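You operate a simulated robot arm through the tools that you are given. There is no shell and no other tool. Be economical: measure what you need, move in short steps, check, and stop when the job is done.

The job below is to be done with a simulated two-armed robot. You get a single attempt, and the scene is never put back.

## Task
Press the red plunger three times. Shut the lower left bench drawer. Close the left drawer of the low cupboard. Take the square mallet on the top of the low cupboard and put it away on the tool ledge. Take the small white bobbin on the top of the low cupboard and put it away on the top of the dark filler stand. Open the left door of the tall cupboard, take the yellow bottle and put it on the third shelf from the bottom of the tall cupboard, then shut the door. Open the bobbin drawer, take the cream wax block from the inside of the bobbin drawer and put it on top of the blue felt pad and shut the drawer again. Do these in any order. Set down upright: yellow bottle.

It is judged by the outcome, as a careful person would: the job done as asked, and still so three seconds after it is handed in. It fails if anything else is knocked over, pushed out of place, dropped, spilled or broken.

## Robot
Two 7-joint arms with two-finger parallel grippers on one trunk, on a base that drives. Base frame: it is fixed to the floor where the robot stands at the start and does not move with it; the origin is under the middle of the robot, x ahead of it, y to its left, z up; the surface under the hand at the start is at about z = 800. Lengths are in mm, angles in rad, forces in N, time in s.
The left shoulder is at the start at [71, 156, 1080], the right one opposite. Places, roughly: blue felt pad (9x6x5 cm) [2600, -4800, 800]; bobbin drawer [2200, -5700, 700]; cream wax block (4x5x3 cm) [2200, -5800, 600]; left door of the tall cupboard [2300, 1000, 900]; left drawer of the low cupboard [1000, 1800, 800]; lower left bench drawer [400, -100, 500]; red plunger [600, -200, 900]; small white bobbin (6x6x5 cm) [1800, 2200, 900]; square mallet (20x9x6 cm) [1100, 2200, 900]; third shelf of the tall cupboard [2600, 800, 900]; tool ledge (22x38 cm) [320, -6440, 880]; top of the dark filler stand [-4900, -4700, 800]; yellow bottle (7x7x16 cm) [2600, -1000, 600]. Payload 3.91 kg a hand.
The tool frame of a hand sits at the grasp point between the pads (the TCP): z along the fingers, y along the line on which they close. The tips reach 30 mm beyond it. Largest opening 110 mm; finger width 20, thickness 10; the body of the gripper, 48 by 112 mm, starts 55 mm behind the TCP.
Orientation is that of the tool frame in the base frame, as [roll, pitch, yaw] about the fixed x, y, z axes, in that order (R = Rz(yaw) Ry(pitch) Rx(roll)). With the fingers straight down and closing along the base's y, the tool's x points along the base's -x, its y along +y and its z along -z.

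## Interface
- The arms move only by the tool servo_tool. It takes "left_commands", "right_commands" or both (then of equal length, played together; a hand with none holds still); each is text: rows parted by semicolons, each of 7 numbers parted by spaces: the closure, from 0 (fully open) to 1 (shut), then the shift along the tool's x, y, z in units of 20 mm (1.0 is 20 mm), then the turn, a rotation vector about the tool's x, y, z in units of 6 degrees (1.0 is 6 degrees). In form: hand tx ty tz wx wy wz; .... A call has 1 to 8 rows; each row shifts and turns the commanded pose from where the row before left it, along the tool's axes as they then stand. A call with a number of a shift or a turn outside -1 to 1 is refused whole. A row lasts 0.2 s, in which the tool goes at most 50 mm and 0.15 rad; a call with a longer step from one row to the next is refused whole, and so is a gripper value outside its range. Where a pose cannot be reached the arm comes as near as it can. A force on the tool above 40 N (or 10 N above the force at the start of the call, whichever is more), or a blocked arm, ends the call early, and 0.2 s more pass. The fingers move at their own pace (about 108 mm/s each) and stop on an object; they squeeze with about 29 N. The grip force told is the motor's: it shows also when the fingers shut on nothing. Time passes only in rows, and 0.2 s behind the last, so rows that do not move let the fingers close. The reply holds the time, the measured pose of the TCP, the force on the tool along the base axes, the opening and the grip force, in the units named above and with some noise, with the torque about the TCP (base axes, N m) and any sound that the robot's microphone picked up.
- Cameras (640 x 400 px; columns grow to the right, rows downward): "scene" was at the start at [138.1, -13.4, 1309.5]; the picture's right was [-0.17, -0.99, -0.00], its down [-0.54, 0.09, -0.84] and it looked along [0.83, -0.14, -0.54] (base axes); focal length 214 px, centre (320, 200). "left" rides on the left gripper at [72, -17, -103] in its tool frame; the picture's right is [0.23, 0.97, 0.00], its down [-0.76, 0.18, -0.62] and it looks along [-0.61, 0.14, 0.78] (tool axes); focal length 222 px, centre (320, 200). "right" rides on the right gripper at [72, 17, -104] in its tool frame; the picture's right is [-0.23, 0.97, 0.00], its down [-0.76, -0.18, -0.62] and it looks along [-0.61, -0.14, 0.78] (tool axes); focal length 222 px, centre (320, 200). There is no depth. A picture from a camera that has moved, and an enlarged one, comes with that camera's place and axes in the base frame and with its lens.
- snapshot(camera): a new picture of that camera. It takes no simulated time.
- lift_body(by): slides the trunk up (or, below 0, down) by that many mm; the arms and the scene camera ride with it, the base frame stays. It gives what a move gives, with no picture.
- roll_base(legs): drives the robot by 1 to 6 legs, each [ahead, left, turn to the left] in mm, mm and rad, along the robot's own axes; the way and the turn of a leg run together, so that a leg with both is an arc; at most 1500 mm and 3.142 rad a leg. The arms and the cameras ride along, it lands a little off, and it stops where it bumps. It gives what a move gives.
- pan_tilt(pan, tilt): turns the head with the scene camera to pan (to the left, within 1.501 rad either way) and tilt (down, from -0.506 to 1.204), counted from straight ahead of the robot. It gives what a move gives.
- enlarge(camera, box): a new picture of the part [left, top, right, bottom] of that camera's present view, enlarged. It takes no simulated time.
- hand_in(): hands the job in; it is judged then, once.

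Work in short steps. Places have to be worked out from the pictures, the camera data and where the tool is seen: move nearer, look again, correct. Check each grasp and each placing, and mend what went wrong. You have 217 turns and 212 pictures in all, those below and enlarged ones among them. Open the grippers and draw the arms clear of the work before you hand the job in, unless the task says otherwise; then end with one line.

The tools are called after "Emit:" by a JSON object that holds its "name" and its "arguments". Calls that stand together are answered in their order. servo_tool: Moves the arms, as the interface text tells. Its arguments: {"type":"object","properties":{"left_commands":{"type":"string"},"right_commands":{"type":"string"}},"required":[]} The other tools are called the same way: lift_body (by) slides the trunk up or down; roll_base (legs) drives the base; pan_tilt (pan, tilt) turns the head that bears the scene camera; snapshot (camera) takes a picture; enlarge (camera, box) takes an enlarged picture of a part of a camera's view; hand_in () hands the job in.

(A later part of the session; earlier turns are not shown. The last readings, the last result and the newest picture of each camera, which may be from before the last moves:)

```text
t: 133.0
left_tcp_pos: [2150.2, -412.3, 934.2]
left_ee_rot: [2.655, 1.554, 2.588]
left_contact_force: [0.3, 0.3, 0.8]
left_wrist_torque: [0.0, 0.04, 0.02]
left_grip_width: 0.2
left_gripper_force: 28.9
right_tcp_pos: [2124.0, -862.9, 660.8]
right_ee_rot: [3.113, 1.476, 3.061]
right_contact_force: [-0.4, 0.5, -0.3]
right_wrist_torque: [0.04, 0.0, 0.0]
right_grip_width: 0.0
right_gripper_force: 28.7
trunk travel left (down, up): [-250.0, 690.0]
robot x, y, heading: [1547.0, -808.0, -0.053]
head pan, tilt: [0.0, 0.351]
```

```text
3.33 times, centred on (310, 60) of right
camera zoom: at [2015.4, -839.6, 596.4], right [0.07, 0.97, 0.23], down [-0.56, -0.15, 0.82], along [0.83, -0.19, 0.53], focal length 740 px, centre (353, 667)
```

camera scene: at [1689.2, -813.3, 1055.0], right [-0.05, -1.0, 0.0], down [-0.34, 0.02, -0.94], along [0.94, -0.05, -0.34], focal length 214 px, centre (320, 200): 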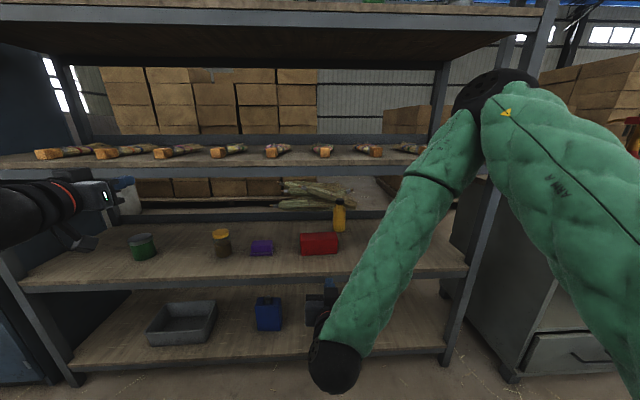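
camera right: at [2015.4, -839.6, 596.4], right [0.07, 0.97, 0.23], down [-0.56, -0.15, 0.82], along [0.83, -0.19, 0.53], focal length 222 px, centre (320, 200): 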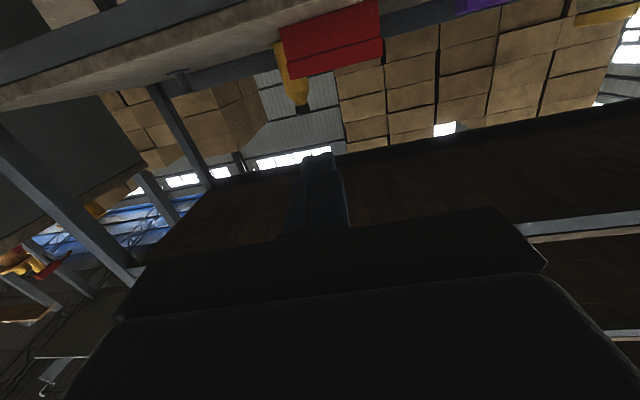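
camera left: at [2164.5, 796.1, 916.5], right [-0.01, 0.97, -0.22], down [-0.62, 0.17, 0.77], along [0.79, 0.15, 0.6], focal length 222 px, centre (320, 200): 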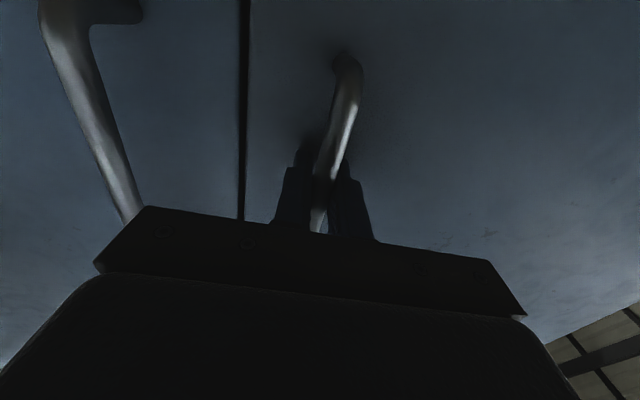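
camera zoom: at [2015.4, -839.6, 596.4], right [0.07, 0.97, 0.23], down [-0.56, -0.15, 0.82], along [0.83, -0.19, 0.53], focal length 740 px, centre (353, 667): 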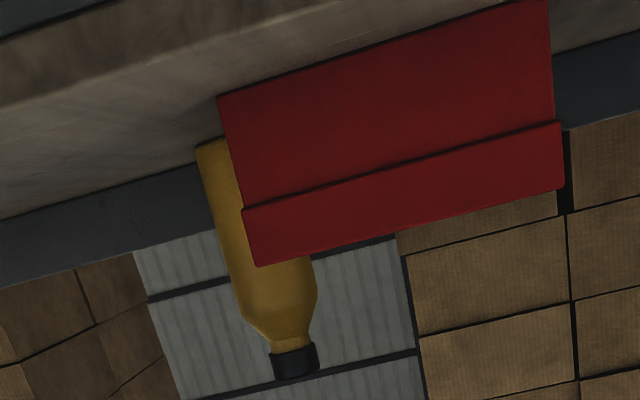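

Cap top works out at [2653, -961, 708], base ~546; the toolbox's right edge is at y≈-923, x 2440–2500. I'll come in from the right with yaw ≈0.4. First I'm moving back and right, folding the left hand down and extending the right.

Emit:
{"name": "roll_base", "arguments": {"legs": [[-80, -484, 0]]}}

Emit:
{"name": "servo_tool", "arguments": {"left_commands": "1 0 0 -0.5 0 1 0;1 0 0 -0.5 0 1 0;1 0 0 -0.5 0 1 0;1 0 0 -0.5 0 1 0;1 0 0 -0.5 0 1 0;1 0 0 -0.5 0 1 0;1 0 0 -0.5 0 1 0;1 0 0 -0.5 0 1 0", "right_commands": "0 -0.9 -0.8 0 0 0 0;0 -0.9 -0.8 0 0 0 0;0 -0.9 -0.8 0 0 0 0;0 -0.9 -0.8 0 0 0 0;0 -0.9 -0.8 0 0 0 0;0 -0.9 -0.8 0 0 0 0;0 -0.9 -0.8 0 0 0 0;0 -0.9 -0.8 0 0 0 0"}}

Emit:
{"name": "lift_body", "arguments": {"by": -180}}

Emit:
{"name": "servo_tool", "arguments": {"left_commands": "1 0 0 0 0 1 0;1 0 0 0 0 1 0;1 0 0 0 0 1 0;1 0 0 0 0 1 0;1 0 0 0 0 1 0;1 0 0 0 0 1 0;1 0 0 0 0 1 0", "right_commands": "0 0 0 1 0 0 0;0 0 0 1 0 0 0;0 0 0 1 0 0 0;0 0 0 1 0 0 0;0 0 0 1 0 0 0;0 0 0 1 0 0 0;0 0 0 1 0 0 0"}}

Emit:
{"name": "pan_tilt", "arguments": {"pan": 0, "tilt": 0.2}}

Emit:
{"name": "snapshot", "arguments": {"camera": "scene"}}

```text
t: 135.9
left_tcp_pos: [2044.6, -897.8, 934.8]
left_ee_rot: [2.64, 1.556, 2.573]
left_contact_force: [-0.4, -0.9, 0.5]
left_wrist_torque: [0.02, 0.0, -0.03]
left_grip_width: 0.0
left_gripper_force: 28.2
right_tcp_pos: [2014.6, -1346.3, 660.2]
right_ee_rot: [3.111, 1.475, 3.052]
right_contact_force: [0.8, -0.4, 0.1]
right_wrist_torque: [-0.03, -0.01, -0.02]
right_grip_width: 0.0
right_gripper_force: 29.1
trunk travel left (down, up): [-250.0, 690.0]
robot x, y, heading: [1437.6, -1288.7, -0.057]
head pan, tilt: [0.0, 0.351]
```

```text
t: 137.7
left_tcp_pos: [1971.7, -892.6, 963.5]
left_ee_rot: [3.131, 0.717, 3.067]
left_contact_force: [0.3, 0.5, -0.4]
left_wrist_torque: [-0.02, 0.0, -0.01]
left_grip_width: 0.1
left_gripper_force: 29.0
right_tcp_pos: [2068.1, -1456.1, 794.0]
right_ee_rot: [3.109, 1.473, 3.052]
right_contact_force: [-0.3, 0.3, 0.4]
right_wrist_torque: [0.0, 0.02, 0.01]
right_grip_width: 109.9
right_gripper_force: 0.1
right hand out of reach, approached as far as the arm can: row 2, 3, 4, 5, 6, 7
trunk travel left (down, up): [-250.0, 690.0]
robot x, y, heading: [1437.3, -1292.3, -0.057]
head pan, tilt: [0.0, 0.351]
```

```text
t: 139.7
left_tcp_pos: [1972.4, -891.8, 782.5]
left_ee_rot: [3.131, 0.718, 3.068]
left_contact_force: [-0.2, 0.3, 0.1]
left_wrist_torque: [0.01, -0.02, 0.03]
left_grip_width: 0.1
left_gripper_force: 29.4
right_tcp_pos: [2068.6, -1457.5, 616.8]
right_ee_rot: [3.112, 1.475, 3.054]
right_contact_force: [0.0, -0.1, -1.1]
right_wrist_torque: [0.03, 0.06, 0.02]
right_grip_width: 110.0
right_gripper_force: 0.1
trunk travel left (down, up): [-70.0, 870.0]
robot x, y, heading: [1437.5, -1287.0, -0.056]
head pan, tilt: [0.0, 0.351]
```

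```text
t: 141.3
left_tcp_pos: [1972.0, -892.0, 784.3]
left_ee_rot: [3.134, -0.017, 3.072]
left_contact_force: [-3.4, -0.2, 4.0]
left_wrist_torque: [-0.07, -0.24, 0.02]
left_grip_width: 0.0
left_gripper_force: 28.4
right_tcp_pos: [2202.4, -1451.9, 613.5]
right_ee_rot: [3.116, 1.467, 3.05]
right_contact_force: [0.1, 0.8, 0.5]
right_wrist_torque: [-0.02, -0.02, -0.05]
right_grip_width: 110.0
right_gripper_force: 0.1
right hand out of reach, approached as far as the arm can: row 4, 6, 7
trunk travel left (down, up): [-70.0, 870.0]
robot x, y, heading: [1435.2, -1290.2, -0.056]
head pan, tilt: [0.0, 0.351]
```

```text
t: 142.0
left_tcp_pos: [1976.0, -893.6, 778.7]
left_ee_rot: [3.135, -0.027, 3.074]
left_contact_force: [-0.3, -0.5, -0.5]
left_wrist_torque: [-0.03, 0.01, 0.01]
left_grip_width: 0.1
left_gripper_force: 29.1
right_tcp_pos: [2202.2, -1454.2, 612.5]
right_ee_rot: [3.121, 1.47, 3.056]
right_contact_force: [-0.2, 1.1, 0.6]
right_wrist_torque: [0.01, 0.01, 0.01]
right_grip_width: 109.9
right_gripper_force: 0.0
trunk travel left (down, up): [-70.0, 870.0]
robot x, y, heading: [1439.3, -1289.1, -0.061]
head pan, tilt: [0.0, 0.201]
```

```text
162 pictures are left
camera scene: at [1580.7, -1295.3, 889.0], right [-0.06, -1.0, 0.0], down [-0.2, 0.01, -0.98], along [0.98, -0.06, -0.2], focal length 214 px, centre (320, 200)
```

scene: 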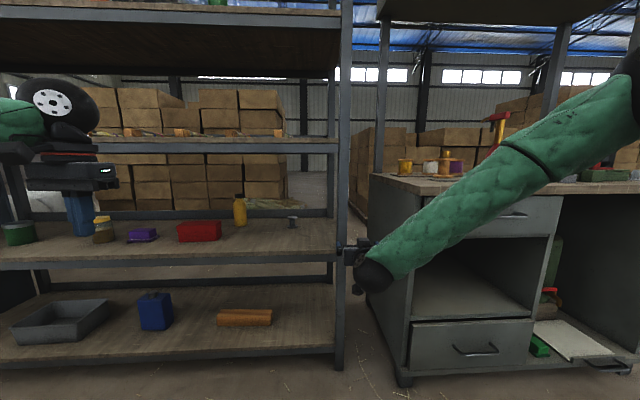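

The right front post is at y≈-1411, close to the hand. I'm backing 60, turning to heading 0.4, shifting right 77 and pulling the left hand further in.

Emit:
{"name": "roll_base", "arguments": {"legs": [[-60, 0, 0], [0, 0, 0.46], [0, -77, 0]]}}

Emit:
{"name": "servo_tool", "arguments": {"left_commands": "1 1 0 0 0 0 0;1 1 0 0 0 0 0;1 1 0 0 0 0 0;1 1 0 0 0 0 0;1 1 0 0 0 0 0;1 1 0 0 0 0 0"}}

Emit:
{"name": "snapshot", "arguments": {"camera": "scene"}}

Emit:
{"name": "snapshot", "arguments": {"camera": "right"}}

```text
t: 144.9
left_tcp_pos: [1707.2, -761.8, 782.9]
left_ee_rot: [3.135, -0.012, -2.743]
left_contact_force: [-0.1, 0.3, 0.1]
left_wrist_torque: [-0.04, 0.02, 0.02]
left_grip_width: 0.1
left_gripper_force: 28.9
right_tcp_pos: [2166.0, -1157.2, 613.2]
right_ee_rot: [3.121, 1.467, -2.761]
right_contact_force: [0.3, 0.2, 0.1]
right_wrist_torque: [0.03, 0.01, 0.0]
right_grip_width: 110.1
right_gripper_force: 0.2
trunk travel left (down, up): [-70.0, 870.0]
robot x, y, heading: [1411.4, -1361.0, 0.412]
head pan, tilt: [0.0, 0.201]
```

```text
t: 146.3
left_tcp_pos: [1600.7, -811.5, 784.2]
left_ee_rot: [3.137, -0.013, -2.742]
left_contact_force: [1.2, -0.8, 0.5]
left_wrist_torque: [-0.01, 0.02, -0.01]
left_grip_width: 0.0
left_gripper_force: 28.7
left hand out of reach, approached as far as the arm can: row 6
right_tcp_pos: [2166.2, -1157.2, 612.9]
right_ee_rot: [3.124, 1.466, -2.76]
right_contact_force: [-0.4, 0.3, -0.1]
right_wrist_torque: [0.02, 0.04, -0.02]
right_grip_width: 110.1
right_gripper_force: 0.1
trunk travel left (down, up): [-70.0, 870.0]
robot x, y, heading: [1410.9, -1353.3, 0.413]
head pan, tilt: [0.0, 0.201]
```

```text
161 pictures are left
camera scene: at [1540.6, -1297.5, 889.0], right [0.4, -0.92, 0.0], down [-0.18, -0.08, -0.98], along [0.9, 0.39, -0.2], focal length 214 px, centre (320, 200)
```

scene: 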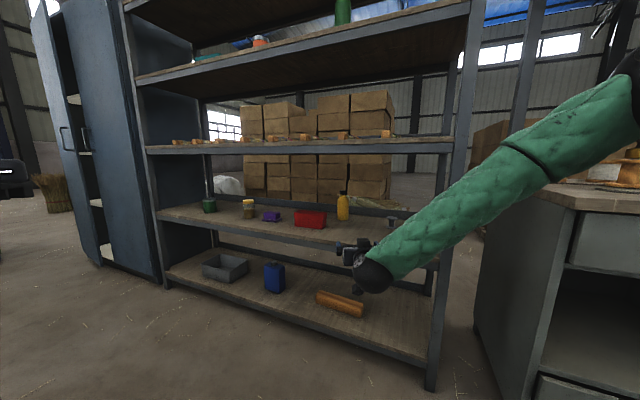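

```text
160 pictures are left
camera right: at [2058.5, -1185.4, 549.8], right [-0.36, 0.9, 0.23], down [-0.43, -0.38, 0.82], along [0.83, 0.2, 0.52], focal length 222 px, centre (320, 200)
```

right: 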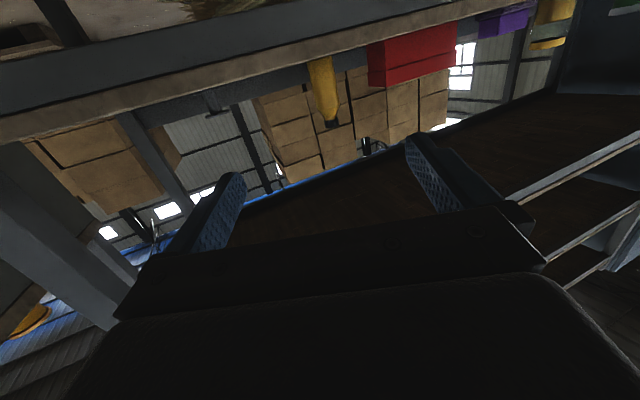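

The bottle is confirmed at ≈[2650, -956]. The wrist camera hangs below the hand, so I'll tilt the fingers ~24° down and extend the arm to flatten the forearm; I'm backing 220 first for room.

Emit:
{"name": "roll_base", "arguments": {"legs": [[-220, 0, 0]]}}

Emit:
{"name": "servo_tool", "arguments": {"right_commands": "0 -0.5 0 0 0 1 0;0 -0.5 0 0 0 1 0;0 -0.5 0 0 0 1 0;0 -0.5 0 0 0 1 0;0 -0.41 0 0.91 0 0 0;0 -0.41 0 0.91 0 0 0;0 -0.41 0 0.91 0 0 0;0 -0.41 0 0.91 0 0 0"}}

Emit:
{"name": "servo_tool", "arguments": {"right_commands": "0 -0.41 0 0.91 0 0 0;0 -0.41 0 0.91 0 0 0;0 -0.41 0 0.91 0 0 0;0 -0.41 0 0.91 0 0 0;0 -0.41 0 0.91 0 0 0;0 -0.41 0 0.91 0 0 0;0 -0.41 0 0.91 0 0 0;0 -0.41 0 0.91 0 0 0"}}

Emit:
{"name": "snapshot", "arguments": {"camera": "scene"}}

Emit:
{"name": "snapshot", "arguments": {"camera": "right"}}

```text
t: 147.5
left_tcp_pos: [1536.7, -847.5, 782.6]
left_ee_rot: [3.138, -0.021, -2.765]
left_contact_force: [0.8, 0.5, -0.4]
left_wrist_torque: [0.03, -0.01, -0.01]
left_grip_width: 0.0
left_gripper_force: 28.9
right_tcp_pos: [2093.4, -1209.9, 613.3]
right_ee_rot: [3.119, 1.465, -2.788]
right_contact_force: [-0.5, -0.5, 0.8]
right_wrist_torque: [0.0, -0.01, 0.0]
right_grip_width: 110.0
right_gripper_force: 0.0
trunk travel left (down, up): [-70.0, 870.0]
robot x, y, heading: [1332.6, -1391.0, 0.388]
head pan, tilt: [0.0, 0.201]
stopped in leg 1: the robot was blocked; the commanded pose is now the measured one
```

```text
t: 149.3
left_tcp_pos: [1536.1, -846.2, 781.7]
left_ee_rot: [3.138, -0.021, -2.765]
left_contact_force: [0.8, 0.6, 0.2]
left_wrist_torque: [0.0, 0.02, -0.01]
left_grip_width: 0.0
left_gripper_force: 29.5
right_tcp_pos: [2175.6, -1172.2, 640.4]
right_ee_rot: [3.137, 1.045, -2.766]
right_contact_force: [-1.2, -0.4, 0.0]
right_wrist_torque: [0.01, 0.01, 0.02]
right_grip_width: 109.7
right_gripper_force: 0.0
trunk travel left (down, up): [-70.0, 870.0]
robot x, y, heading: [1329.4, -1387.6, 0.389]
head pan, tilt: [0.0, 0.201]
```

```text
t: 151.1
left_tcp_pos: [1535.9, -847.6, 781.6]
left_ee_rot: [3.138, -0.021, -2.766]
left_contact_force: [0.1, 0.6, 0.2]
left_wrist_torque: [-0.03, 0.01, 0.02]
left_grip_width: 0.0
left_gripper_force: 28.9
right_tcp_pos: [2325.0, -1116.7, 624.1]
right_ee_rot: [3.136, 1.047, -2.768]
right_contact_force: [-0.7, -0.4, 1.0]
right_wrist_torque: [-0.03, 0.01, 0.01]
right_grip_width: 110.0
right_gripper_force: 0.1
trunk travel left (down, up): [-70.0, 870.0]
robot x, y, heading: [1332.8, -1389.0, 0.39]
head pan, tilt: [0.0, 0.201]
```

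```text
159 pictures are left
camera scene: at [1465.2, -1333.0, 888.5], right [0.38, -0.93, 0.0], down [-0.19, -0.08, -0.98], along [0.91, 0.37, -0.2], focal length 214 px, centre (320, 200)
```

scene: 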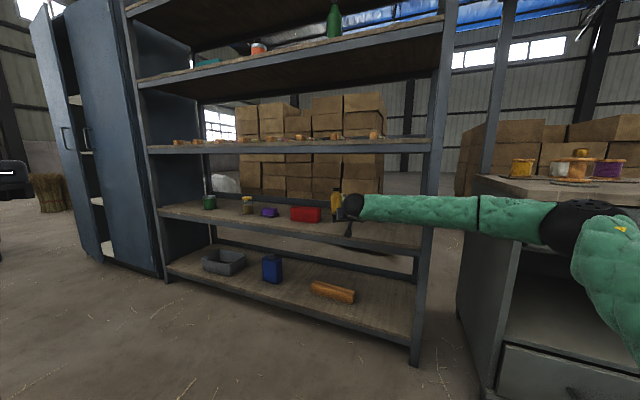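

```text
158 pictures are left
camera right: at [2201.7, -1147.2, 611.5], right [-0.25, 0.95, 0.2], down [-0.08, -0.23, 0.97], along [0.96, 0.23, 0.13], focal length 222 px, centre (320, 200)
```

right: 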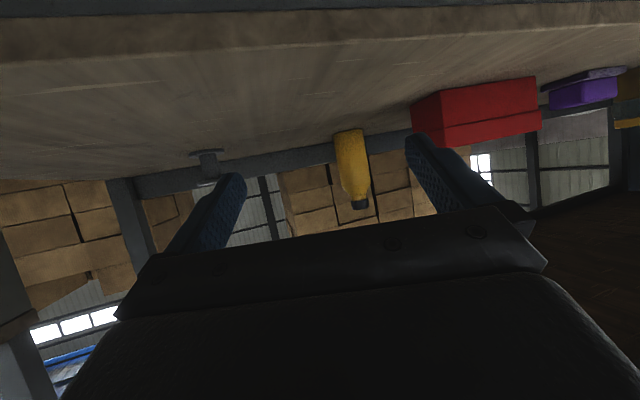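

The forearm is level now and the bottle lies between the fingers' directions. I'm shifting left 31 mm, narrowing the opening to ~90 mm and driving forward 250.

Emit:
{"name": "servo_tool", "arguments": {"right_commands": "0.18 -0.2 0.8 -0.1 0 0 0;0.18 -0.2 0.75 -0.1 0 0 0"}}

Emit:
{"name": "roll_base", "arguments": {"legs": [[250, 0, 0]]}}

Emit:
{"name": "snapshot", "arguments": {"camera": "right"}}

Emit:
{"name": "snapshot", "arguments": {"camera": "scene"}}

```text
t: 151.7
left_tcp_pos: [1537.3, -847.9, 782.5]
left_ee_rot: [3.139, -0.022, -2.764]
left_contact_force: [-0.1, -0.2, -0.1]
left_wrist_torque: [0.0, -0.01, 0.03]
left_grip_width: 0.0
left_gripper_force: 29.2
right_tcp_pos: [2312.3, -1085.5, 635.2]
right_ee_rot: [3.137, 1.045, -2.768]
right_contact_force: [-0.3, 0.6, 0.2]
right_wrist_torque: [-0.02, -0.01, 0.0]
right_grip_width: 90.0
right_gripper_force: 0.1
trunk travel left (down, up): [-70.0, 870.0]
robot x, y, heading: [1326.2, -1393.2, 0.383]
head pan, tilt: [0.0, 0.201]
```

```text
t: 153.5
left_tcp_pos: [1743.0, -773.5, 785.8]
left_ee_rot: [3.141, -0.009, -2.796]
left_contact_force: [0.7, -0.2, -0.5]
left_wrist_torque: [0.0, -0.04, 0.01]
left_grip_width: 0.0
left_gripper_force: 28.5
right_tcp_pos: [2488.8, -1012.5, 629.4]
right_ee_rot: [-3.12, 1.039, -2.727]
right_contact_force: [0.2, 0.8, 0.2]
right_wrist_torque: [0.04, 0.03, 0.03]
right_grip_width: 90.1
right_gripper_force: 0.0
trunk travel left (down, up): [-70.0, 870.0]
robot x, y, heading: [1527.9, -1304.6, 0.358]
head pan, tilt: [0.0, 0.201]
stopped in leg 1: the robot was blocked; the commanded pose is now the measured one
```

```text
157 pictures are left
camera right: at [2365.9, -1045.4, 617.4], right [-0.27, 0.95, 0.18], down [-0.07, -0.21, 0.97], along [0.96, 0.25, 0.13], focal length 222 px, centre (320, 200)
```

right: 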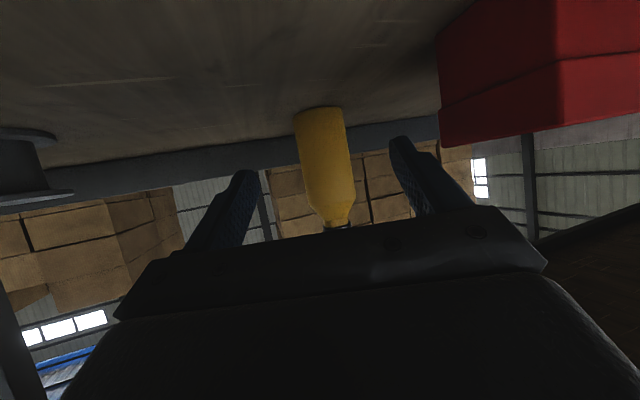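

```text
156 pictures are left
camera scene: at [1655.5, -1256.7, 891.6], right [0.35, -0.94, 0.0], down [-0.18, -0.07, -0.98], along [0.92, 0.34, -0.19], focal length 214 px, centre (320, 200)
```

scene: 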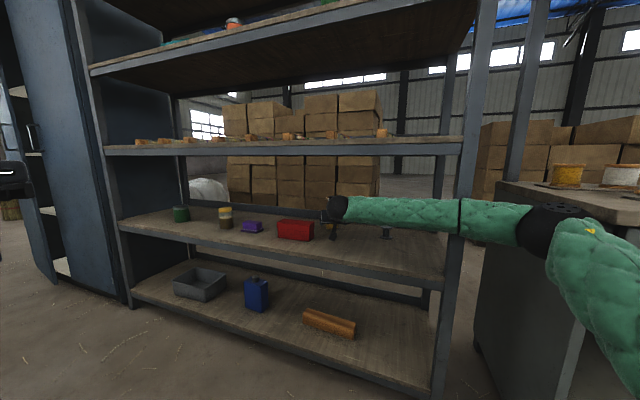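

The forearm met the right post; nothing has moved. I'll retract, square the base to heading 0 and yaw only the hand, so the forearm stays clear of the post.

Emit:
{"name": "servo_tool", "arguments": {"right_commands": "0.18 0.577 0 -1 0 0 0;0.18 0.577 0 -1 0 0 0;0.18 0.577 0 -1 0 0 0;0.18 0.577 0 -1 0 0 0;0.18 0.577 0 -1 0 0 0;0.18 0.577 0 -1 0 0 0;0.18 0.577 0 -1 0 0 0;0.18 0.577 0 -1 0 0 0"}}

Emit:
{"name": "roll_base", "arguments": {"legs": [[-150, 0, 0], [0, 200, 0]]}}

Emit:
{"name": "servo_tool", "arguments": {"right_commands": "0.18 0 0 0 -0.745 0 -0.43;0.18 0 0 0 -0.745 0 -0.43;0.18 0 0 0 -0.745 0 -0.43;0.18 0 0 0 -0.745 0 -0.43;0.18 0.577 0 -1 0 0 0;0.18 0.577 0 -1 0 0 0;0.18 0 0 0 0 0 0"}}

Emit:
{"name": "roll_base", "arguments": {"legs": [[0, 0, -0.358]]}}

Emit:
{"name": "snapshot", "arguments": {"camera": "scene"}}

```text
t: 155.5
left_tcp_pos: [1729.5, -747.5, 782.5]
left_ee_rot: [3.139, -0.017, -2.717]
left_contact_force: [0.6, 0.3, -0.6]
left_wrist_torque: [-0.02, -0.03, 0.0]
left_grip_width: 0.1
left_gripper_force: 29.3
right_tcp_pos: [2324.4, -1009.8, 623.0]
right_ee_rot: [-3.119, 1.028, -2.643]
right_contact_force: [-1.0, -0.3, 0.5]
right_wrist_torque: [0.04, 0.03, 0.02]
right_grip_width: 90.3
right_gripper_force: 0.3
trunk travel left (down, up): [-70.0, 870.0]
robot x, y, heading: [1553.0, -1296.6, 0.437]
head pan, tilt: [0.0, 0.201]
stopped in row 8 (right hand): the arm was blocked; the commanded pose is now the measured one
```

```text
t: 158.0
left_tcp_pos: [1536.8, -625.2, 781.3]
left_ee_rot: [3.137, -0.021, -2.767]
left_contact_force: [-0.1, -0.1, -0.9]
left_wrist_torque: [-0.02, 0.04, 0.01]
left_grip_width: 0.3
left_gripper_force: 28.9
right_tcp_pos: [2120.2, -916.8, 620.0]
right_ee_rot: [-3.123, 1.025, -2.699]
right_contact_force: [0.3, 0.1, -0.6]
right_wrist_torque: [0.01, -0.02, -0.04]
right_grip_width: 90.1
right_gripper_force: 0.0
trunk travel left (down, up): [-70.0, 870.0]
robot x, y, heading: [1331.3, -1165.1, 0.381]
head pan, tilt: [0.0, 0.201]
```

```text
t: 159.6
left_tcp_pos: [1536.7, -626.0, 781.0]
left_ee_rot: [3.136, -0.019, -2.767]
left_contact_force: [-0.8, -0.5, -0.2]
left_wrist_torque: [0.04, 0.0, -0.02]
left_grip_width: 0.1
left_gripper_force: 29.0
right_tcp_pos: [2085.9, -949.9, 621.8]
right_ee_rot: [-3.138, 1.025, -2.353]
right_contact_force: [0.6, -0.9, 0.0]
right_wrist_torque: [0.0, 0.01, 0.01]
right_grip_width: 90.2
right_gripper_force: 0.0
trunk travel left (down, up): [-70.0, 870.0]
robot x, y, heading: [1329.7, -1169.2, 0.388]
head pan, tilt: [0.0, 0.201]
```

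```text
t: 161.1
left_tcp_pos: [1708.9, -732.3, 783.3]
left_ee_rot: [3.138, -0.016, -3.122]
left_contact_force: [0.4, -0.4, -0.3]
left_wrist_torque: [0.01, 0.0, -0.05]
left_grip_width: 0.0
left_gripper_force: 28.8
right_tcp_pos: [2112.5, -1227.9, 623.9]
right_ee_rot: [-3.134, 1.028, -2.705]
right_contact_force: [0.6, 0.8, -0.4]
right_wrist_torque: [0.0, 0.03, -0.04]
right_grip_width: 90.6
right_gripper_force: 0.1
trunk travel left (down, up): [-70.0, 870.0]
robot x, y, heading: [1328.0, -1167.6, 0.031]
head pan, tilt: [0.0, 0.201]
```

```text
155 pictures are left
camera scene: at [1471.8, -1161.1, 889.0], right [0.03, -1.0, 0.0], down [-0.2, -0.01, -0.98], along [0.98, 0.03, -0.2], focal length 214 px, centre (320, 200)
```

scene: 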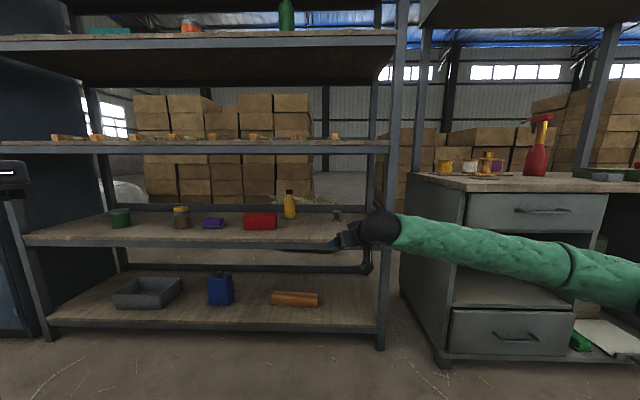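

Everything is intact, and the hand (yaw 0.44) is nearly on the line to the bottle. I'm driving diagonally about 480 mm along the fingers' direction.

Emit:
{"name": "roll_base", "arguments": {"legs": [[433, 207, 0]]}}

Emit:
{"name": "snapshot", "arguments": {"camera": "right"}}

Emit:
{"name": "snapshot", "arguments": {"camera": "scene"}}

```text
t: 163.8
left_tcp_pos: [2111.4, -542.3, 784.3]
left_ee_rot: [3.139, -0.012, 3.137]
left_contact_force: [-0.8, -0.5, -0.5]
left_wrist_torque: [-0.02, 0.0, -0.04]
left_grip_width: 0.0
left_gripper_force: 28.9
right_tcp_pos: [2494.9, -1047.5, 621.3]
right_ee_rot: [-3.128, 1.023, -2.712]
right_contact_force: [0.1, 1.0, -0.8]
right_wrist_torque: [-0.01, -0.02, -0.01]
right_grip_width: 90.3
right_gripper_force: 0.1
trunk travel left (down, up): [-70.0, 870.0]
robot x, y, heading: [1720.4, -971.3, 0.014]
head pan, tilt: [0.0, 0.201]
stopped in leg 1: the robot was blocked; the commanded pose is now the measured one
```

```text
154 pictures are left
camera right: at [2372.0, -1082.1, 611.5], right [-0.29, 0.94, 0.19], down [-0.05, -0.21, 0.98], along [0.96, 0.27, 0.11], focal length 222 px, centre (320, 200)
```

right: 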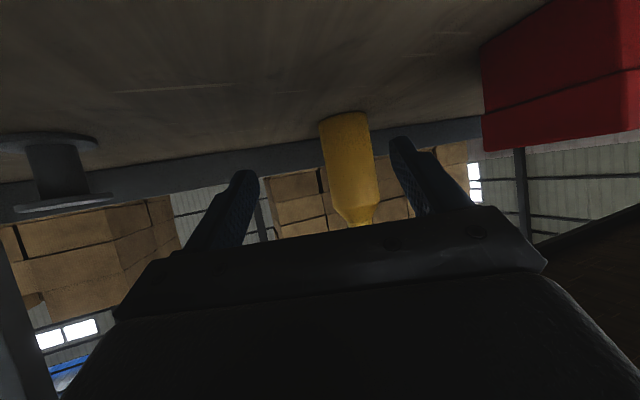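

```text
153 pictures are left
camera scene: at [1863.1, -966.6, 889.9], right [0.01, -1.0, 0.0], down [-0.2, 0.0, -0.98], along [0.98, 0.01, -0.2], focal length 214 px, centre (320, 200)
```

scene: 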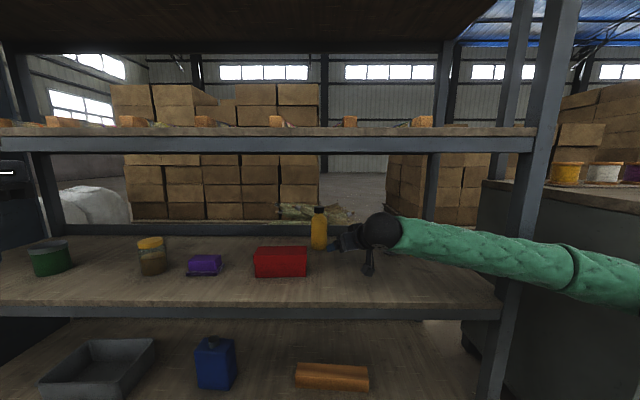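

The forearm touched the post again, with nothing disturbed. I'm retracting 140 mm, moving the base 110 left, and then reaching straight with the arm.

Emit:
{"name": "servo_tool", "arguments": {"right_commands": "0.18 0.577 0 -1 0 0 0;0.18 0.577 0 -1 0 0 0;0.18 0.577 0 -1 0 0 0;0.18 0.577 0 -1 0 0 0;0.18 0.577 0 -1 0 0 0;0.18 0.577 0 -1 0 0 0"}}

Emit:
{"name": "roll_base", "arguments": {"legs": [[0, 110, 0]]}}

Emit:
{"name": "servo_tool", "arguments": {"right_commands": "0.18 0 -1 0 0 0 0;0.18 0 -1 0 0 0 0;0.18 0 -1 0 0 0 0;0.18 0 -1 0 0 0 0;0.18 -0.5 0 0.866 0 0 0;0.18 -0.5 0 0.866 0 0 0;0.18 -0.5 0 0.866 0 0 0"}}

Emit:
{"name": "snapshot", "arguments": {"camera": "right"}}

Emit:
{"name": "snapshot", "arguments": {"camera": "scene"}}

```text
t: 165.2
left_tcp_pos: [2112.2, -542.8, 782.2]
left_ee_rot: [3.137, -0.017, 3.139]
left_contact_force: [0.4, -0.1, -0.8]
left_wrist_torque: [-0.04, -0.01, 0.0]
left_grip_width: 0.0
left_gripper_force: 28.8
right_tcp_pos: [2370.8, -1103.2, 622.4]
right_ee_rot: [-3.134, 1.019, -2.716]
right_contact_force: [-0.2, 0.2, 0.9]
right_wrist_torque: [-0.02, -0.03, -0.02]
right_grip_width: 90.3
right_gripper_force: 0.1
trunk travel left (down, up): [-70.0, 870.0]
robot x, y, heading: [1723.4, -969.1, 0.01]
head pan, tilt: [0.0, 0.201]
```

```text
t: 166.3
left_tcp_pos: [2111.4, -431.6, 782.9]
left_ee_rot: [3.138, -0.017, 3.138]
left_contact_force: [0.5, 1.7, 0.3]
left_wrist_torque: [0.03, -0.01, 0.0]
left_grip_width: 0.0
left_gripper_force: 29.1
right_tcp_pos: [2372.2, -991.8, 622.3]
right_ee_rot: [-3.136, 1.02, -2.718]
right_contact_force: [0.3, -0.7, -0.3]
right_wrist_torque: [0.0, 0.03, -0.01]
right_grip_width: 90.2
right_gripper_force: 0.2
trunk travel left (down, up): [-70.0, 870.0]
robot x, y, heading: [1721.3, -858.5, 0.007]
head pan, tilt: [0.0, 0.201]
```

```text
t: 167.9
left_tcp_pos: [2111.7, -431.9, 783.1]
left_ee_rot: [3.138, -0.016, 3.138]
left_contact_force: [-0.2, -0.6, -0.1]
left_wrist_torque: [-0.02, 0.02, 0.0]
left_grip_width: 0.0
left_gripper_force: 28.8
right_tcp_pos: [2459.5, -1040.8, 621.4]
right_ee_rot: [-3.136, 1.019, -2.717]
right_contact_force: [-0.7, -0.5, 0.5]
right_wrist_torque: [-0.01, -0.03, 0.0]
right_grip_width: 90.1
right_gripper_force: 0.0
trunk travel left (down, up): [-70.0, 870.0]
robot x, y, heading: [1723.9, -861.4, 0.005]
head pan, tilt: [0.0, 0.201]
```

```text
152 pictures are left
camera right: at [2337.2, -1077.0, 611.2], right [-0.29, 0.94, 0.19], down [-0.05, -0.21, 0.98], along [0.96, 0.27, 0.11], focal length 222 px, centre (320, 200)
```

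right: 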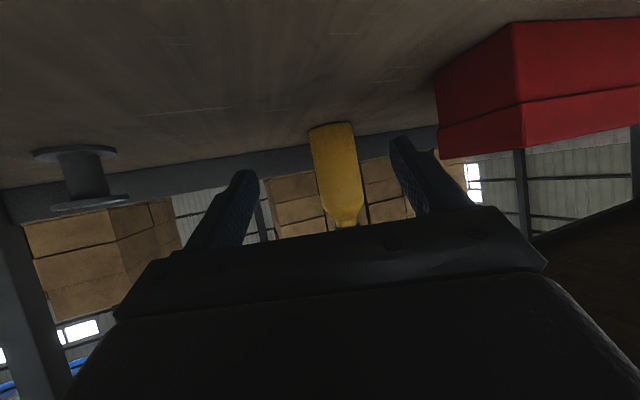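

```text
151 pictures are left
camera scene: at [1864.7, -856.6, 889.0], right [0.01, -1.0, 0.0], down [-0.2, 0.0, -0.98], along [0.98, 0.01, -0.2], focal length 214 px, centre (320, 200)
```

scene: 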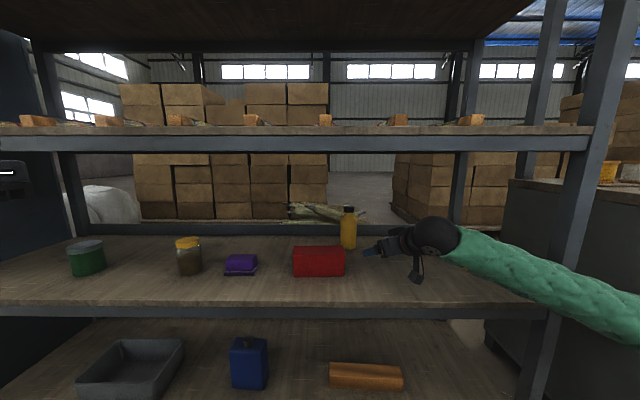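

The hand axis points straight at the bottle, 209 mm away. I'm extending 160 mm.

Emit:
{"name": "servo_tool", "arguments": {"right_commands": "0.18 -0.5 0 0.866 0 0 0;0.18 -0.5 0 0.866 0 0 0;0.18 -0.5 0 0.866 0 0 0;0.18 -0.5 0 0.866 0 0 0;0.18 -0.5 0 0.866 0 0 0;0.18 -0.5 0 0.866 0 0 0;0.18 -0.5 0 0.866 0 0 0;0.18 -0.5 0 0.866 0 0 0"}}

Emit:
{"name": "snapshot", "arguments": {"camera": "right"}}

Emit:
{"name": "enlarge", "arguments": {"camera": "scene", "box": [280, 180, 440, 280]}}

```text
t: 169.8
left_tcp_pos: [2110.5, -434.2, 784.1]
left_ee_rot: [3.138, -0.014, 3.137]
left_contact_force: [-0.1, 1.1, 0.7]
left_wrist_torque: [-0.02, 0.0, -0.01]
left_grip_width: 0.1
left_gripper_force: 28.7
right_tcp_pos: [2602.5, -980.0, 620.6]
right_ee_rot: [-3.128, 1.022, -2.718]
right_contact_force: [0.4, 0.1, 0.6]
right_wrist_torque: [0.0, 0.05, -0.03]
right_grip_width: 90.3
right_gripper_force: 0.1
trunk travel left (down, up): [-70.0, 870.0]
robot x, y, heading: [1720.3, -859.2, 0.005]
head pan, tilt: [0.0, 0.201]
```

```text
150 pictures are left
camera right: at [2480.6, -1014.8, 609.8], right [-0.28, 0.94, 0.19], down [-0.05, -0.21, 0.98], along [0.96, 0.27, 0.11], focal length 222 px, centre (320, 200)
```

right: 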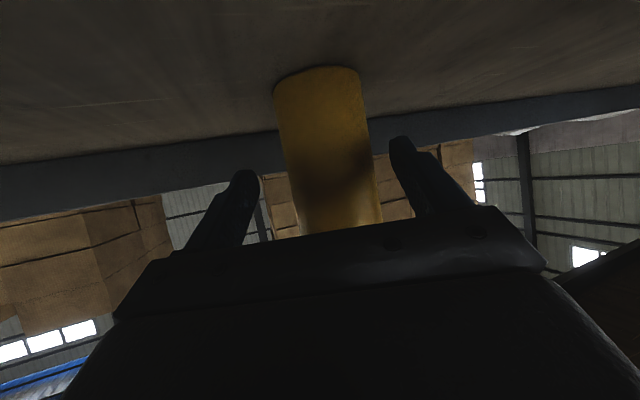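

```text
4.00 times, centred on (360, 230) of scene
camera zoom: at [1862.3, -856.4, 890.1], right [0.01, -1.0, 0.0], down [-0.2, 0.0, -0.98], along [0.98, 0.01, -0.2], focal length 858 px, centre (160, 80)
```

zoom: 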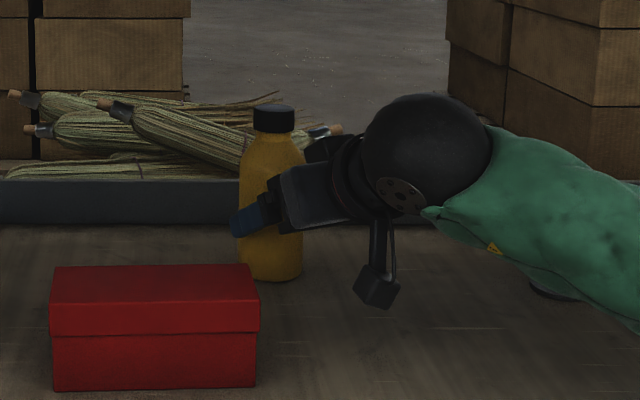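

The fingers straddle the bottle. I'm advancing 40 mm and closing.

Emit:
{"name": "servo_tool", "arguments": {"right_commands": "0.18 -0.5 0 0.866 0 0 0;0.18 -0.5 0 0.866 0 0 0;0.18 0 0 0 0 0 0;1 0 0 0 0 0 0;1 0 0 0 0 0 0;1 0 0 0 0 0 0;1 0 0 0 0 0 0"}}

Emit:
{"name": "snapshot", "arguments": {"camera": "right"}}

```text
t: 171.3
left_tcp_pos: [2108.3, -433.9, 785.5]
left_ee_rot: [3.14, -0.008, 3.135]
left_contact_force: [0.3, 0.5, -0.1]
left_wrist_torque: [-0.01, 0.01, 0.0]
left_grip_width: 0.3
left_gripper_force: 28.9
right_tcp_pos: [2635.8, -964.6, 625.3]
right_ee_rot: [-3.121, 1.027, -2.711]
right_contact_force: [-2.3, -2.0, 1.7]
right_wrist_torque: [0.02, 0.17, 0.08]
right_grip_width: 60.9
right_gripper_force: 29.1
trunk travel left (down, up): [-70.0, 870.0]
robot x, y, heading: [1723.5, -861.1, 0.002]
head pan, tilt: [0.0, 0.201]
```

```text
148 pictures are left
camera right: at [2513.9, -1000.1, 615.6], right [-0.28, 0.94, 0.18], down [-0.06, -0.21, 0.98], along [0.96, 0.26, 0.12], focal length 222 px, centre (320, 200)
```

right: 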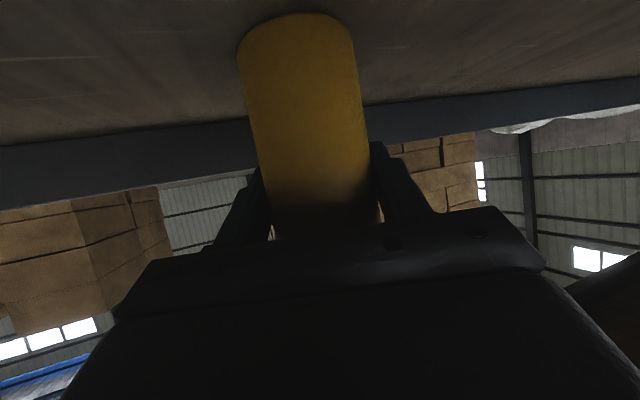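

The bottle is gripped at 61 mm. I'm lifting 70 mm with the trunk and retracting along the approach line.

Emit:
{"name": "lift_body", "arguments": {"by": 70}}

Emit:
{"name": "servo_tool", "arguments": {"right_commands": "1 0.5 0 -0.866 0 0 0;1 0.5 0 -0.866 0 0 0;1 0.5 0 -0.866 0 0 0;1 0.5 0 -0.866 0 0 0;1 0.5 0 -0.866 0 0 0;1 0.5 0 -0.866 0 0 0;1 0.5 0 -0.866 0 0 0;1 0.5 0 -0.866 0 0 0"}}

Emit:
{"name": "snapshot", "arguments": {"camera": "scene"}}

```text
t: 172.4
left_tcp_pos: [2113.1, -432.0, 851.3]
left_ee_rot: [3.136, -0.018, 3.14]
left_contact_force: [-0.4, 0.4, -1.2]
left_wrist_torque: [-0.03, 0.0, -0.01]
left_grip_width: 0.1
left_gripper_force: 28.5
right_tcp_pos: [2640.1, -959.5, 684.3]
right_ee_rot: [-3.137, 1.017, -2.718]
right_contact_force: [-0.1, 0.5, -4.9]
right_wrist_torque: [-0.02, 0.02, 0.02]
right_grip_width: 61.3
right_gripper_force: 29.2
trunk travel left (down, up): [-140.0, 800.0]
robot x, y, heading: [1723.7, -857.7, 0.006]
head pan, tilt: [0.0, 0.201]
```

```text
t: 174.2
left_tcp_pos: [2111.4, -431.5, 853.0]
left_ee_rot: [3.135, -0.017, 3.141]
left_contact_force: [0.7, 0.4, 0.5]
left_wrist_torque: [0.03, 0.02, 0.01]
left_grip_width: 0.0
left_gripper_force: 29.2
right_tcp_pos: [2492.9, -1025.5, 688.3]
right_ee_rot: [-3.134, 1.018, -2.715]
right_contact_force: [0.5, 0.9, -3.8]
right_wrist_torque: [0.01, 0.04, 0.01]
right_grip_width: 61.2
right_gripper_force: 28.9
trunk travel left (down, up): [-140.0, 800.0]
robot x, y, heading: [1722.7, -856.6, 0.012]
head pan, tilt: [0.0, 0.201]
```

```text
147 pictures are left
camera scene: at [1865.2, -856.3, 959.0], right [0.01, -1.0, 0.0], down [-0.2, 0.0, -0.98], along [0.98, 0.01, -0.2], focal length 214 px, centre (320, 200)
```

scene: 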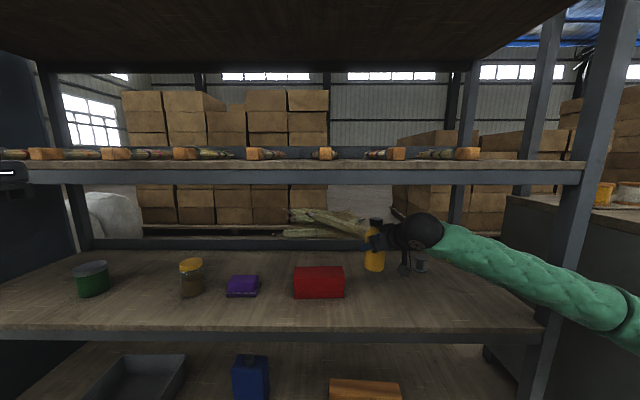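

The bottle is held clear and upright. I'm backing out, driving along the aisle to the cupboard and raising the trunk for the third shelf.

Emit:
{"name": "roll_base", "arguments": {"legs": [[-310, 0, -0.01], [0, 750, 0], [0, 700, 0]]}}

Emit:
{"name": "lift_body", "arguments": {"by": 340}}

Emit:
{"name": "pan_tilt", "arguments": {"pan": 0.35, "tilt": 0.25}}

Emit:
{"name": "snapshot", "arguments": {"camera": "scene"}}

```text
t: 183.4
left_tcp_pos: [1788.3, 1015.4, 853.1]
left_ee_rot: [3.137, -0.017, -3.141]
left_contact_force: [0.8, 0.1, -0.4]
left_wrist_torque: [-0.01, 0.01, 0.04]
left_grip_width: 0.0
left_gripper_force: 28.6
right_tcp_pos: [2172.3, 423.6, 689.5]
right_ee_rot: [-3.135, 1.017, -2.712]
right_contact_force: [-1.0, 0.4, -4.9]
right_wrist_torque: [-0.01, 0.04, 0.01]
right_grip_width: 61.1
right_gripper_force: 28.6
trunk travel left (down, up): [-140.0, 800.0]
robot x, y, heading: [1401.6, 586.1, 0.008]
head pan, tilt: [0.0, 0.201]
```

```text
t: 186.7
left_tcp_pos: [1788.5, 1015.6, 1192.3]
left_ee_rot: [3.136, -0.015, -3.14]
left_contact_force: [0.1, -0.6, 0.5]
left_wrist_torque: [0.0, 0.01, 0.02]
left_grip_width: 0.1
left_gripper_force: 28.7
right_tcp_pos: [2172.0, 423.1, 1028.9]
right_ee_rot: [-3.135, 1.019, -2.712]
right_contact_force: [-0.5, 0.3, -3.1]
right_wrist_torque: [0.0, 0.03, 0.03]
right_grip_width: 61.4
right_gripper_force: 28.9
trunk travel left (down, up): [-480.0, 460.0]
robot x, y, heading: [1399.1, 585.7, 0.014]
head pan, tilt: [0.0, 0.201]
```

```text
t: 187.5
left_tcp_pos: [1787.7, 1015.3, 1192.8]
left_ee_rot: [3.136, -0.017, -3.141]
left_contact_force: [0.0, -0.3, 0.4]
left_wrist_torque: [0.0, 0.02, 0.02]
left_grip_width: 0.2
left_gripper_force: 29.2
right_tcp_pos: [2171.8, 423.8, 1029.2]
right_ee_rot: [-3.136, 1.018, -2.713]
right_contact_force: [-0.9, 0.4, -4.5]
right_wrist_torque: [0.01, 0.04, 0.02]
right_grip_width: 61.0
right_gripper_force: 28.6
trunk travel left (down, up): [-480.0, 460.0]
robot x, y, heading: [1395.6, 586.2, 0.016]
head pan, tilt: [0.351, 0.25]
```

```text
146 pictures are left
camera scene: at [1537.4, 622.0, 1294.4], right [0.36, -0.93, 0.0], down [-0.23, -0.09, -0.97], along [0.91, 0.34, -0.25], focal length 214 px, centre (320, 200)
```

scene: 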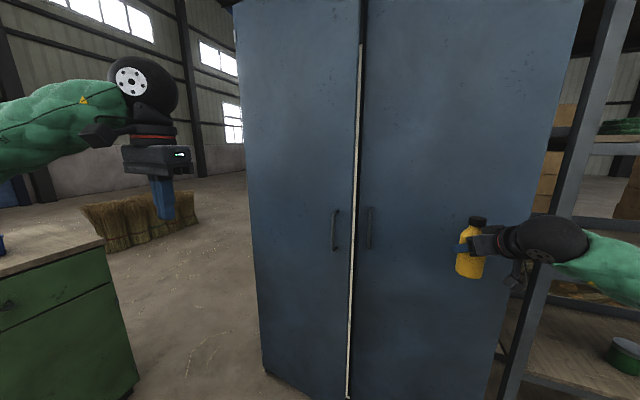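

The door got swept nearly shut by my left arm earlier (now ajar ~6°). I'll reopen it to about 50° with the left hand on the handle, which is enough for placing the bottle. I'm turning the left hand forward while keeping the bottle hand still and slightly retracted.

Emit:
{"name": "servo_tool", "arguments": {"left_commands": "1 0 -1 0 0 -1 0;1 0 -1 0 0 -1 0;1 0 -1 0 0 -1 0;1 0 -1 0 0 -1 0;1 0 -1 0 0 -1 0;1 0 -1 0 0 -1 0;1 0 -1 0 0 -1 0;1 0 -1 0 0 -1 0", "right_commands": "1 0.5 0 -0.866 0 0 0;1 0.5 0 -0.866 0 0 0;1 0.5 0 -0.866 0 0 0;1 0.5 0 -0.866 0 0 0;1 0.5 0 -0.866 0 0 0;1 0 0 0 0 0 0;1 0 0 0 0 0 0;1 0 0 0 0 0 0"}}

Emit:
{"name": "servo_tool", "arguments": {"left_commands": "0 0 -0.8 0 0 -1 0;0 0 -0.8 0 0 -1 0;0 0 -0.8 0.5 0 -1 0;0 0 -0.8 0.8 0 -1 0;0 0 -0.8 0.8 0 -1 0;0 0 -0.8 1 0 -1 0;0 0 -0.5 1 0 -1 0;0 0 0 1 0 0 0"}}

Emit:
{"name": "pan_tilt", "arguments": {"pan": 0.2, "tilt": 0.25}}

Emit:
{"name": "snapshot", "arguments": {"camera": "scene"}}

```text
t: 189.3
left_tcp_pos: [1817.6, 861.8, 1237.3]
left_ee_rot: [3.134, 0.82, 3.139]
left_contact_force: [-0.6, -0.3, -1.3]
left_wrist_torque: [-0.02, 0.01, -0.02]
left_grip_width: 0.2
left_gripper_force: 28.8
left hand out of reach, approached as far as the arm can: row 6, 7, 8
right_tcp_pos: [2081.1, 383.9, 1030.6]
right_ee_rot: [-3.136, 1.018, -2.712]
right_contact_force: [-0.7, 0.2, -4.8]
right_wrist_torque: [0.0, 0.03, 0.02]
right_grip_width: 60.9
right_gripper_force: 28.8
trunk travel left (down, up): [-480.0, 460.0]
robot x, y, heading: [1399.0, 587.2, 0.015]
head pan, tilt: [0.351, 0.25]
```

```text
t: 191.1
left_tcp_pos: [1967.9, 751.1, 1287.6]
left_ee_rot: [2.855, 1.555, 2.857]
left_contact_force: [0.5, 0.2, -0.1]
left_wrist_torque: [-0.01, -0.03, -0.01]
left_grip_width: 110.0
left_gripper_force: 0.1
left hand out of reach, approached as far as the arm can: row 1, 2, 3, 4, 5, 6
right_tcp_pos: [2080.5, 384.1, 1031.3]
right_ee_rot: [-3.133, 1.019, -2.712]
right_contact_force: [-0.3, -0.4, -3.3]
right_wrist_torque: [-0.01, 0.01, -0.02]
right_grip_width: 61.0
right_gripper_force: 28.5
trunk travel left (down, up): [-480.0, 460.0]
robot x, y, heading: [1398.2, 584.0, 0.011]
head pan, tilt: [0.351, 0.25]
```

```text
t: 191.8
left_tcp_pos: [1967.5, 750.6, 1286.9]
left_ee_rot: [2.869, 1.554, 2.872]
left_contact_force: [-0.3, -0.4, -0.1]
left_wrist_torque: [0.0, 0.03, 0.02]
left_grip_width: 110.2
left_gripper_force: 0.1
right_tcp_pos: [2081.2, 383.8, 1031.1]
right_ee_rot: [-3.135, 1.018, -2.713]
right_contact_force: [0.1, -0.3, -3.6]
right_wrist_torque: [0.0, 0.01, 0.0]
right_grip_width: 61.3
right_gripper_force: 29.1
trunk travel left (down, up): [-480.0, 460.0]
robot x, y, heading: [1398.2, 585.4, 0.015]
head pan, tilt: [0.201, 0.25]
```

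```text
145 pictures are left
camera scene: at [1541.5, 608.6, 1294.4], right [0.21, -0.98, 0.0], down [-0.24, -0.05, -0.97], along [0.95, 0.21, -0.25], focal length 214 px, centre (320, 200)
```

scene: 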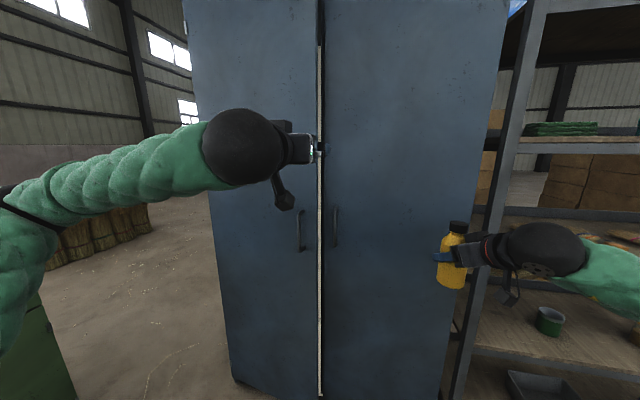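

The left handle is now at about [2235, 840]. I'm lowering the trunk 250, shifting the left hand down and left, and approaching with the base by 100.

Emit:
{"name": "lift_body", "arguments": {"by": -250}}

Emit:
{"name": "servo_tool", "arguments": {"left_commands": "0 0.7 0.8 0 0 0 0;0 0.7 0.8 0 0 0 0;0 0.7 0.8 0 0 0 0;0 0 0.8 1 0 0 0;0 0 0.8 1 0 0 0;0 0 0 1 0 0 0;0 0 0 0 0 0 0"}}

Emit:
{"name": "roll_base", "arguments": {"legs": [[100, 0, -0.01]]}}

Emit:
{"name": "snapshot", "arguments": {"camera": "left"}}

Emit:
{"name": "snapshot", "arguments": {"camera": "scene"}}

```text
t: 194.4
left_tcp_pos: [1967.0, 750.5, 1039.5]
left_ee_rot: [2.867, 1.554, 2.869]
left_contact_force: [-0.3, 0.6, 0.0]
left_wrist_torque: [-0.03, 0.02, -0.01]
left_grip_width: 109.8
left_gripper_force: 0.1
right_tcp_pos: [2081.0, 383.5, 781.4]
right_ee_rot: [-3.136, 1.019, -2.713]
right_contact_force: [0.0, -0.4, -4.0]
right_wrist_torque: [0.02, 0.02, 0.01]
right_grip_width: 61.0
right_gripper_force: 29.5
trunk travel left (down, up): [-230.0, 710.0]
robot x, y, heading: [1404.8, 583.9, 0.014]
head pan, tilt: [0.201, 0.25]
```

```text
t: 196.0
left_tcp_pos: [2041.5, 831.1, 1004.6]
left_ee_rot: [2.865, 1.554, 2.869]
left_contact_force: [-1.0, 0.2, 0.3]
left_wrist_torque: [-0.01, 0.01, -0.01]
left_grip_width: 110.0
left_gripper_force: 0.1
left hand out of reach, approached as far as the arm can: row 2, 3
right_tcp_pos: [2082.2, 383.9, 780.9]
right_ee_rot: [-3.135, 1.017, -2.713]
right_contact_force: [0.2, -0.9, -3.8]
right_wrist_torque: [0.01, 0.0, -0.02]
right_grip_width: 61.1
right_gripper_force: 29.6
trunk travel left (down, up): [-230.0, 710.0]
robot x, y, heading: [1398.2, 586.1, 0.01]
head pan, tilt: [0.201, 0.25]
```

```text
t: 197.2
left_tcp_pos: [2141.6, 826.3, 1004.8]
left_ee_rot: [2.878, 1.552, 2.874]
left_contact_force: [-0.1, 0.2, 1.1]
left_wrist_torque: [0.02, 0.01, 0.01]
left_grip_width: 110.4
left_gripper_force: 0.0
right_tcp_pos: [2179.1, 380.9, 781.0]
right_ee_rot: [-3.136, 1.018, -2.719]
right_contact_force: [-0.2, -0.5, -4.5]
right_wrist_torque: [0.01, -0.03, -0.02]
right_grip_width: 60.9
right_gripper_force: 29.3
trunk travel left (down, up): [-230.0, 710.0]
robot x, y, heading: [1497.4, 587.9, 0.007]
head pan, tilt: [0.201, 0.25]
```

```text
144 pictures are left
camera left: at [2036.8, 811.4, 933.1], right [0.0, 0.97, -0.22], down [-0.61, 0.18, 0.77], along [0.79, 0.14, 0.59], focal length 222 px, centre (320, 200)
```

left: 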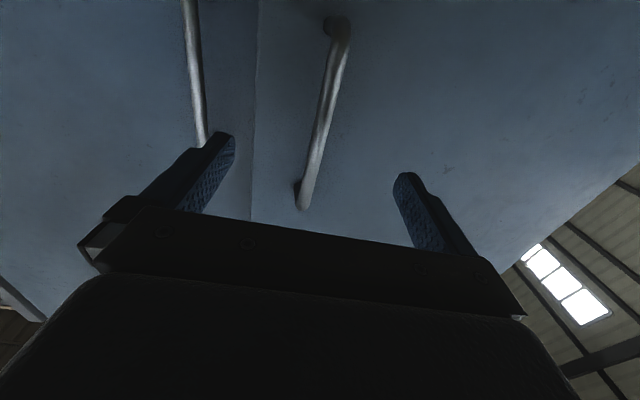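

```text
143 pictures are left
camera scene: at [1641.1, 608.6, 1044.2], right [0.21, -0.98, 0.0], down [-0.24, -0.05, -0.97], along [0.95, 0.2, -0.25], focal length 214 px, centre (320, 200)
```

scene: 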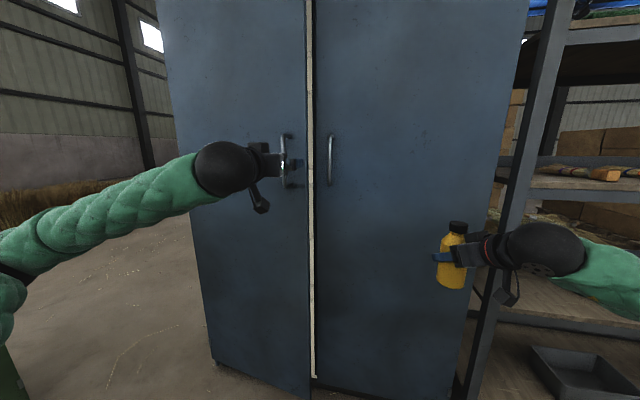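

The handle is at about [2200, 823]. I'm advancing the left hand 55 mm and gripping it.

Emit:
{"name": "servo_tool", "arguments": {"left_commands": "0 0 0 0.9 0 0 0;0 0 0 0.9 0 0 0;0 0 0 0.9 0 0 0;1 0 0 0 0 0 0;1 0 0 0 0 0 0;1 0 0 0 0 0 0;1 0 0 0 0 0 0"}}

Emit:
{"name": "snapshot", "arguments": {"camera": "left"}}

```text
t: 198.8
left_tcp_pos: [2196.5, 823.8, 1006.0]
left_ee_rot: [2.792, 1.554, 2.787]
left_contact_force: [-4.0, -17.7, -4.5]
left_wrist_torque: [-0.36, -0.36, -0.07]
left_grip_width: 11.6
left_gripper_force: 44.7
right_tcp_pos: [2178.9, 379.5, 781.3]
right_ee_rot: [-3.137, 1.018, -2.72]
right_contact_force: [0.0, 0.5, -4.1]
right_wrist_torque: [0.0, 0.03, -0.03]
right_grip_width: 61.3
right_gripper_force: 28.8
trunk travel left (down, up): [-230.0, 710.0]
robot x, y, heading: [1499.0, 585.8, 0.003]
head pan, tilt: [0.201, 0.25]
```

```text
142 pictures are left
camera left: at [2091.6, 809.1, 934.6], right [0.0, 0.98, -0.22], down [-0.61, 0.18, 0.77], along [0.79, 0.13, 0.59], focal length 222 px, centre (320, 200)
```

left: 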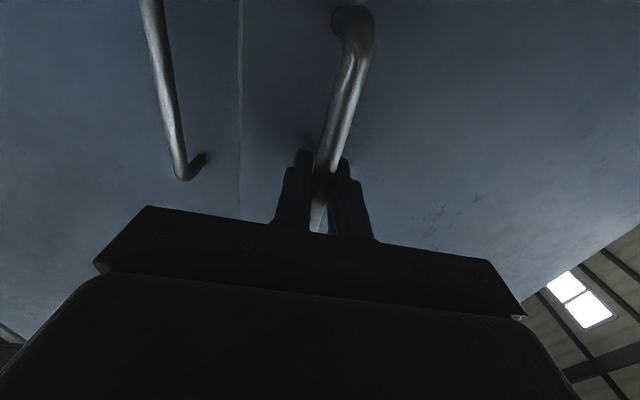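

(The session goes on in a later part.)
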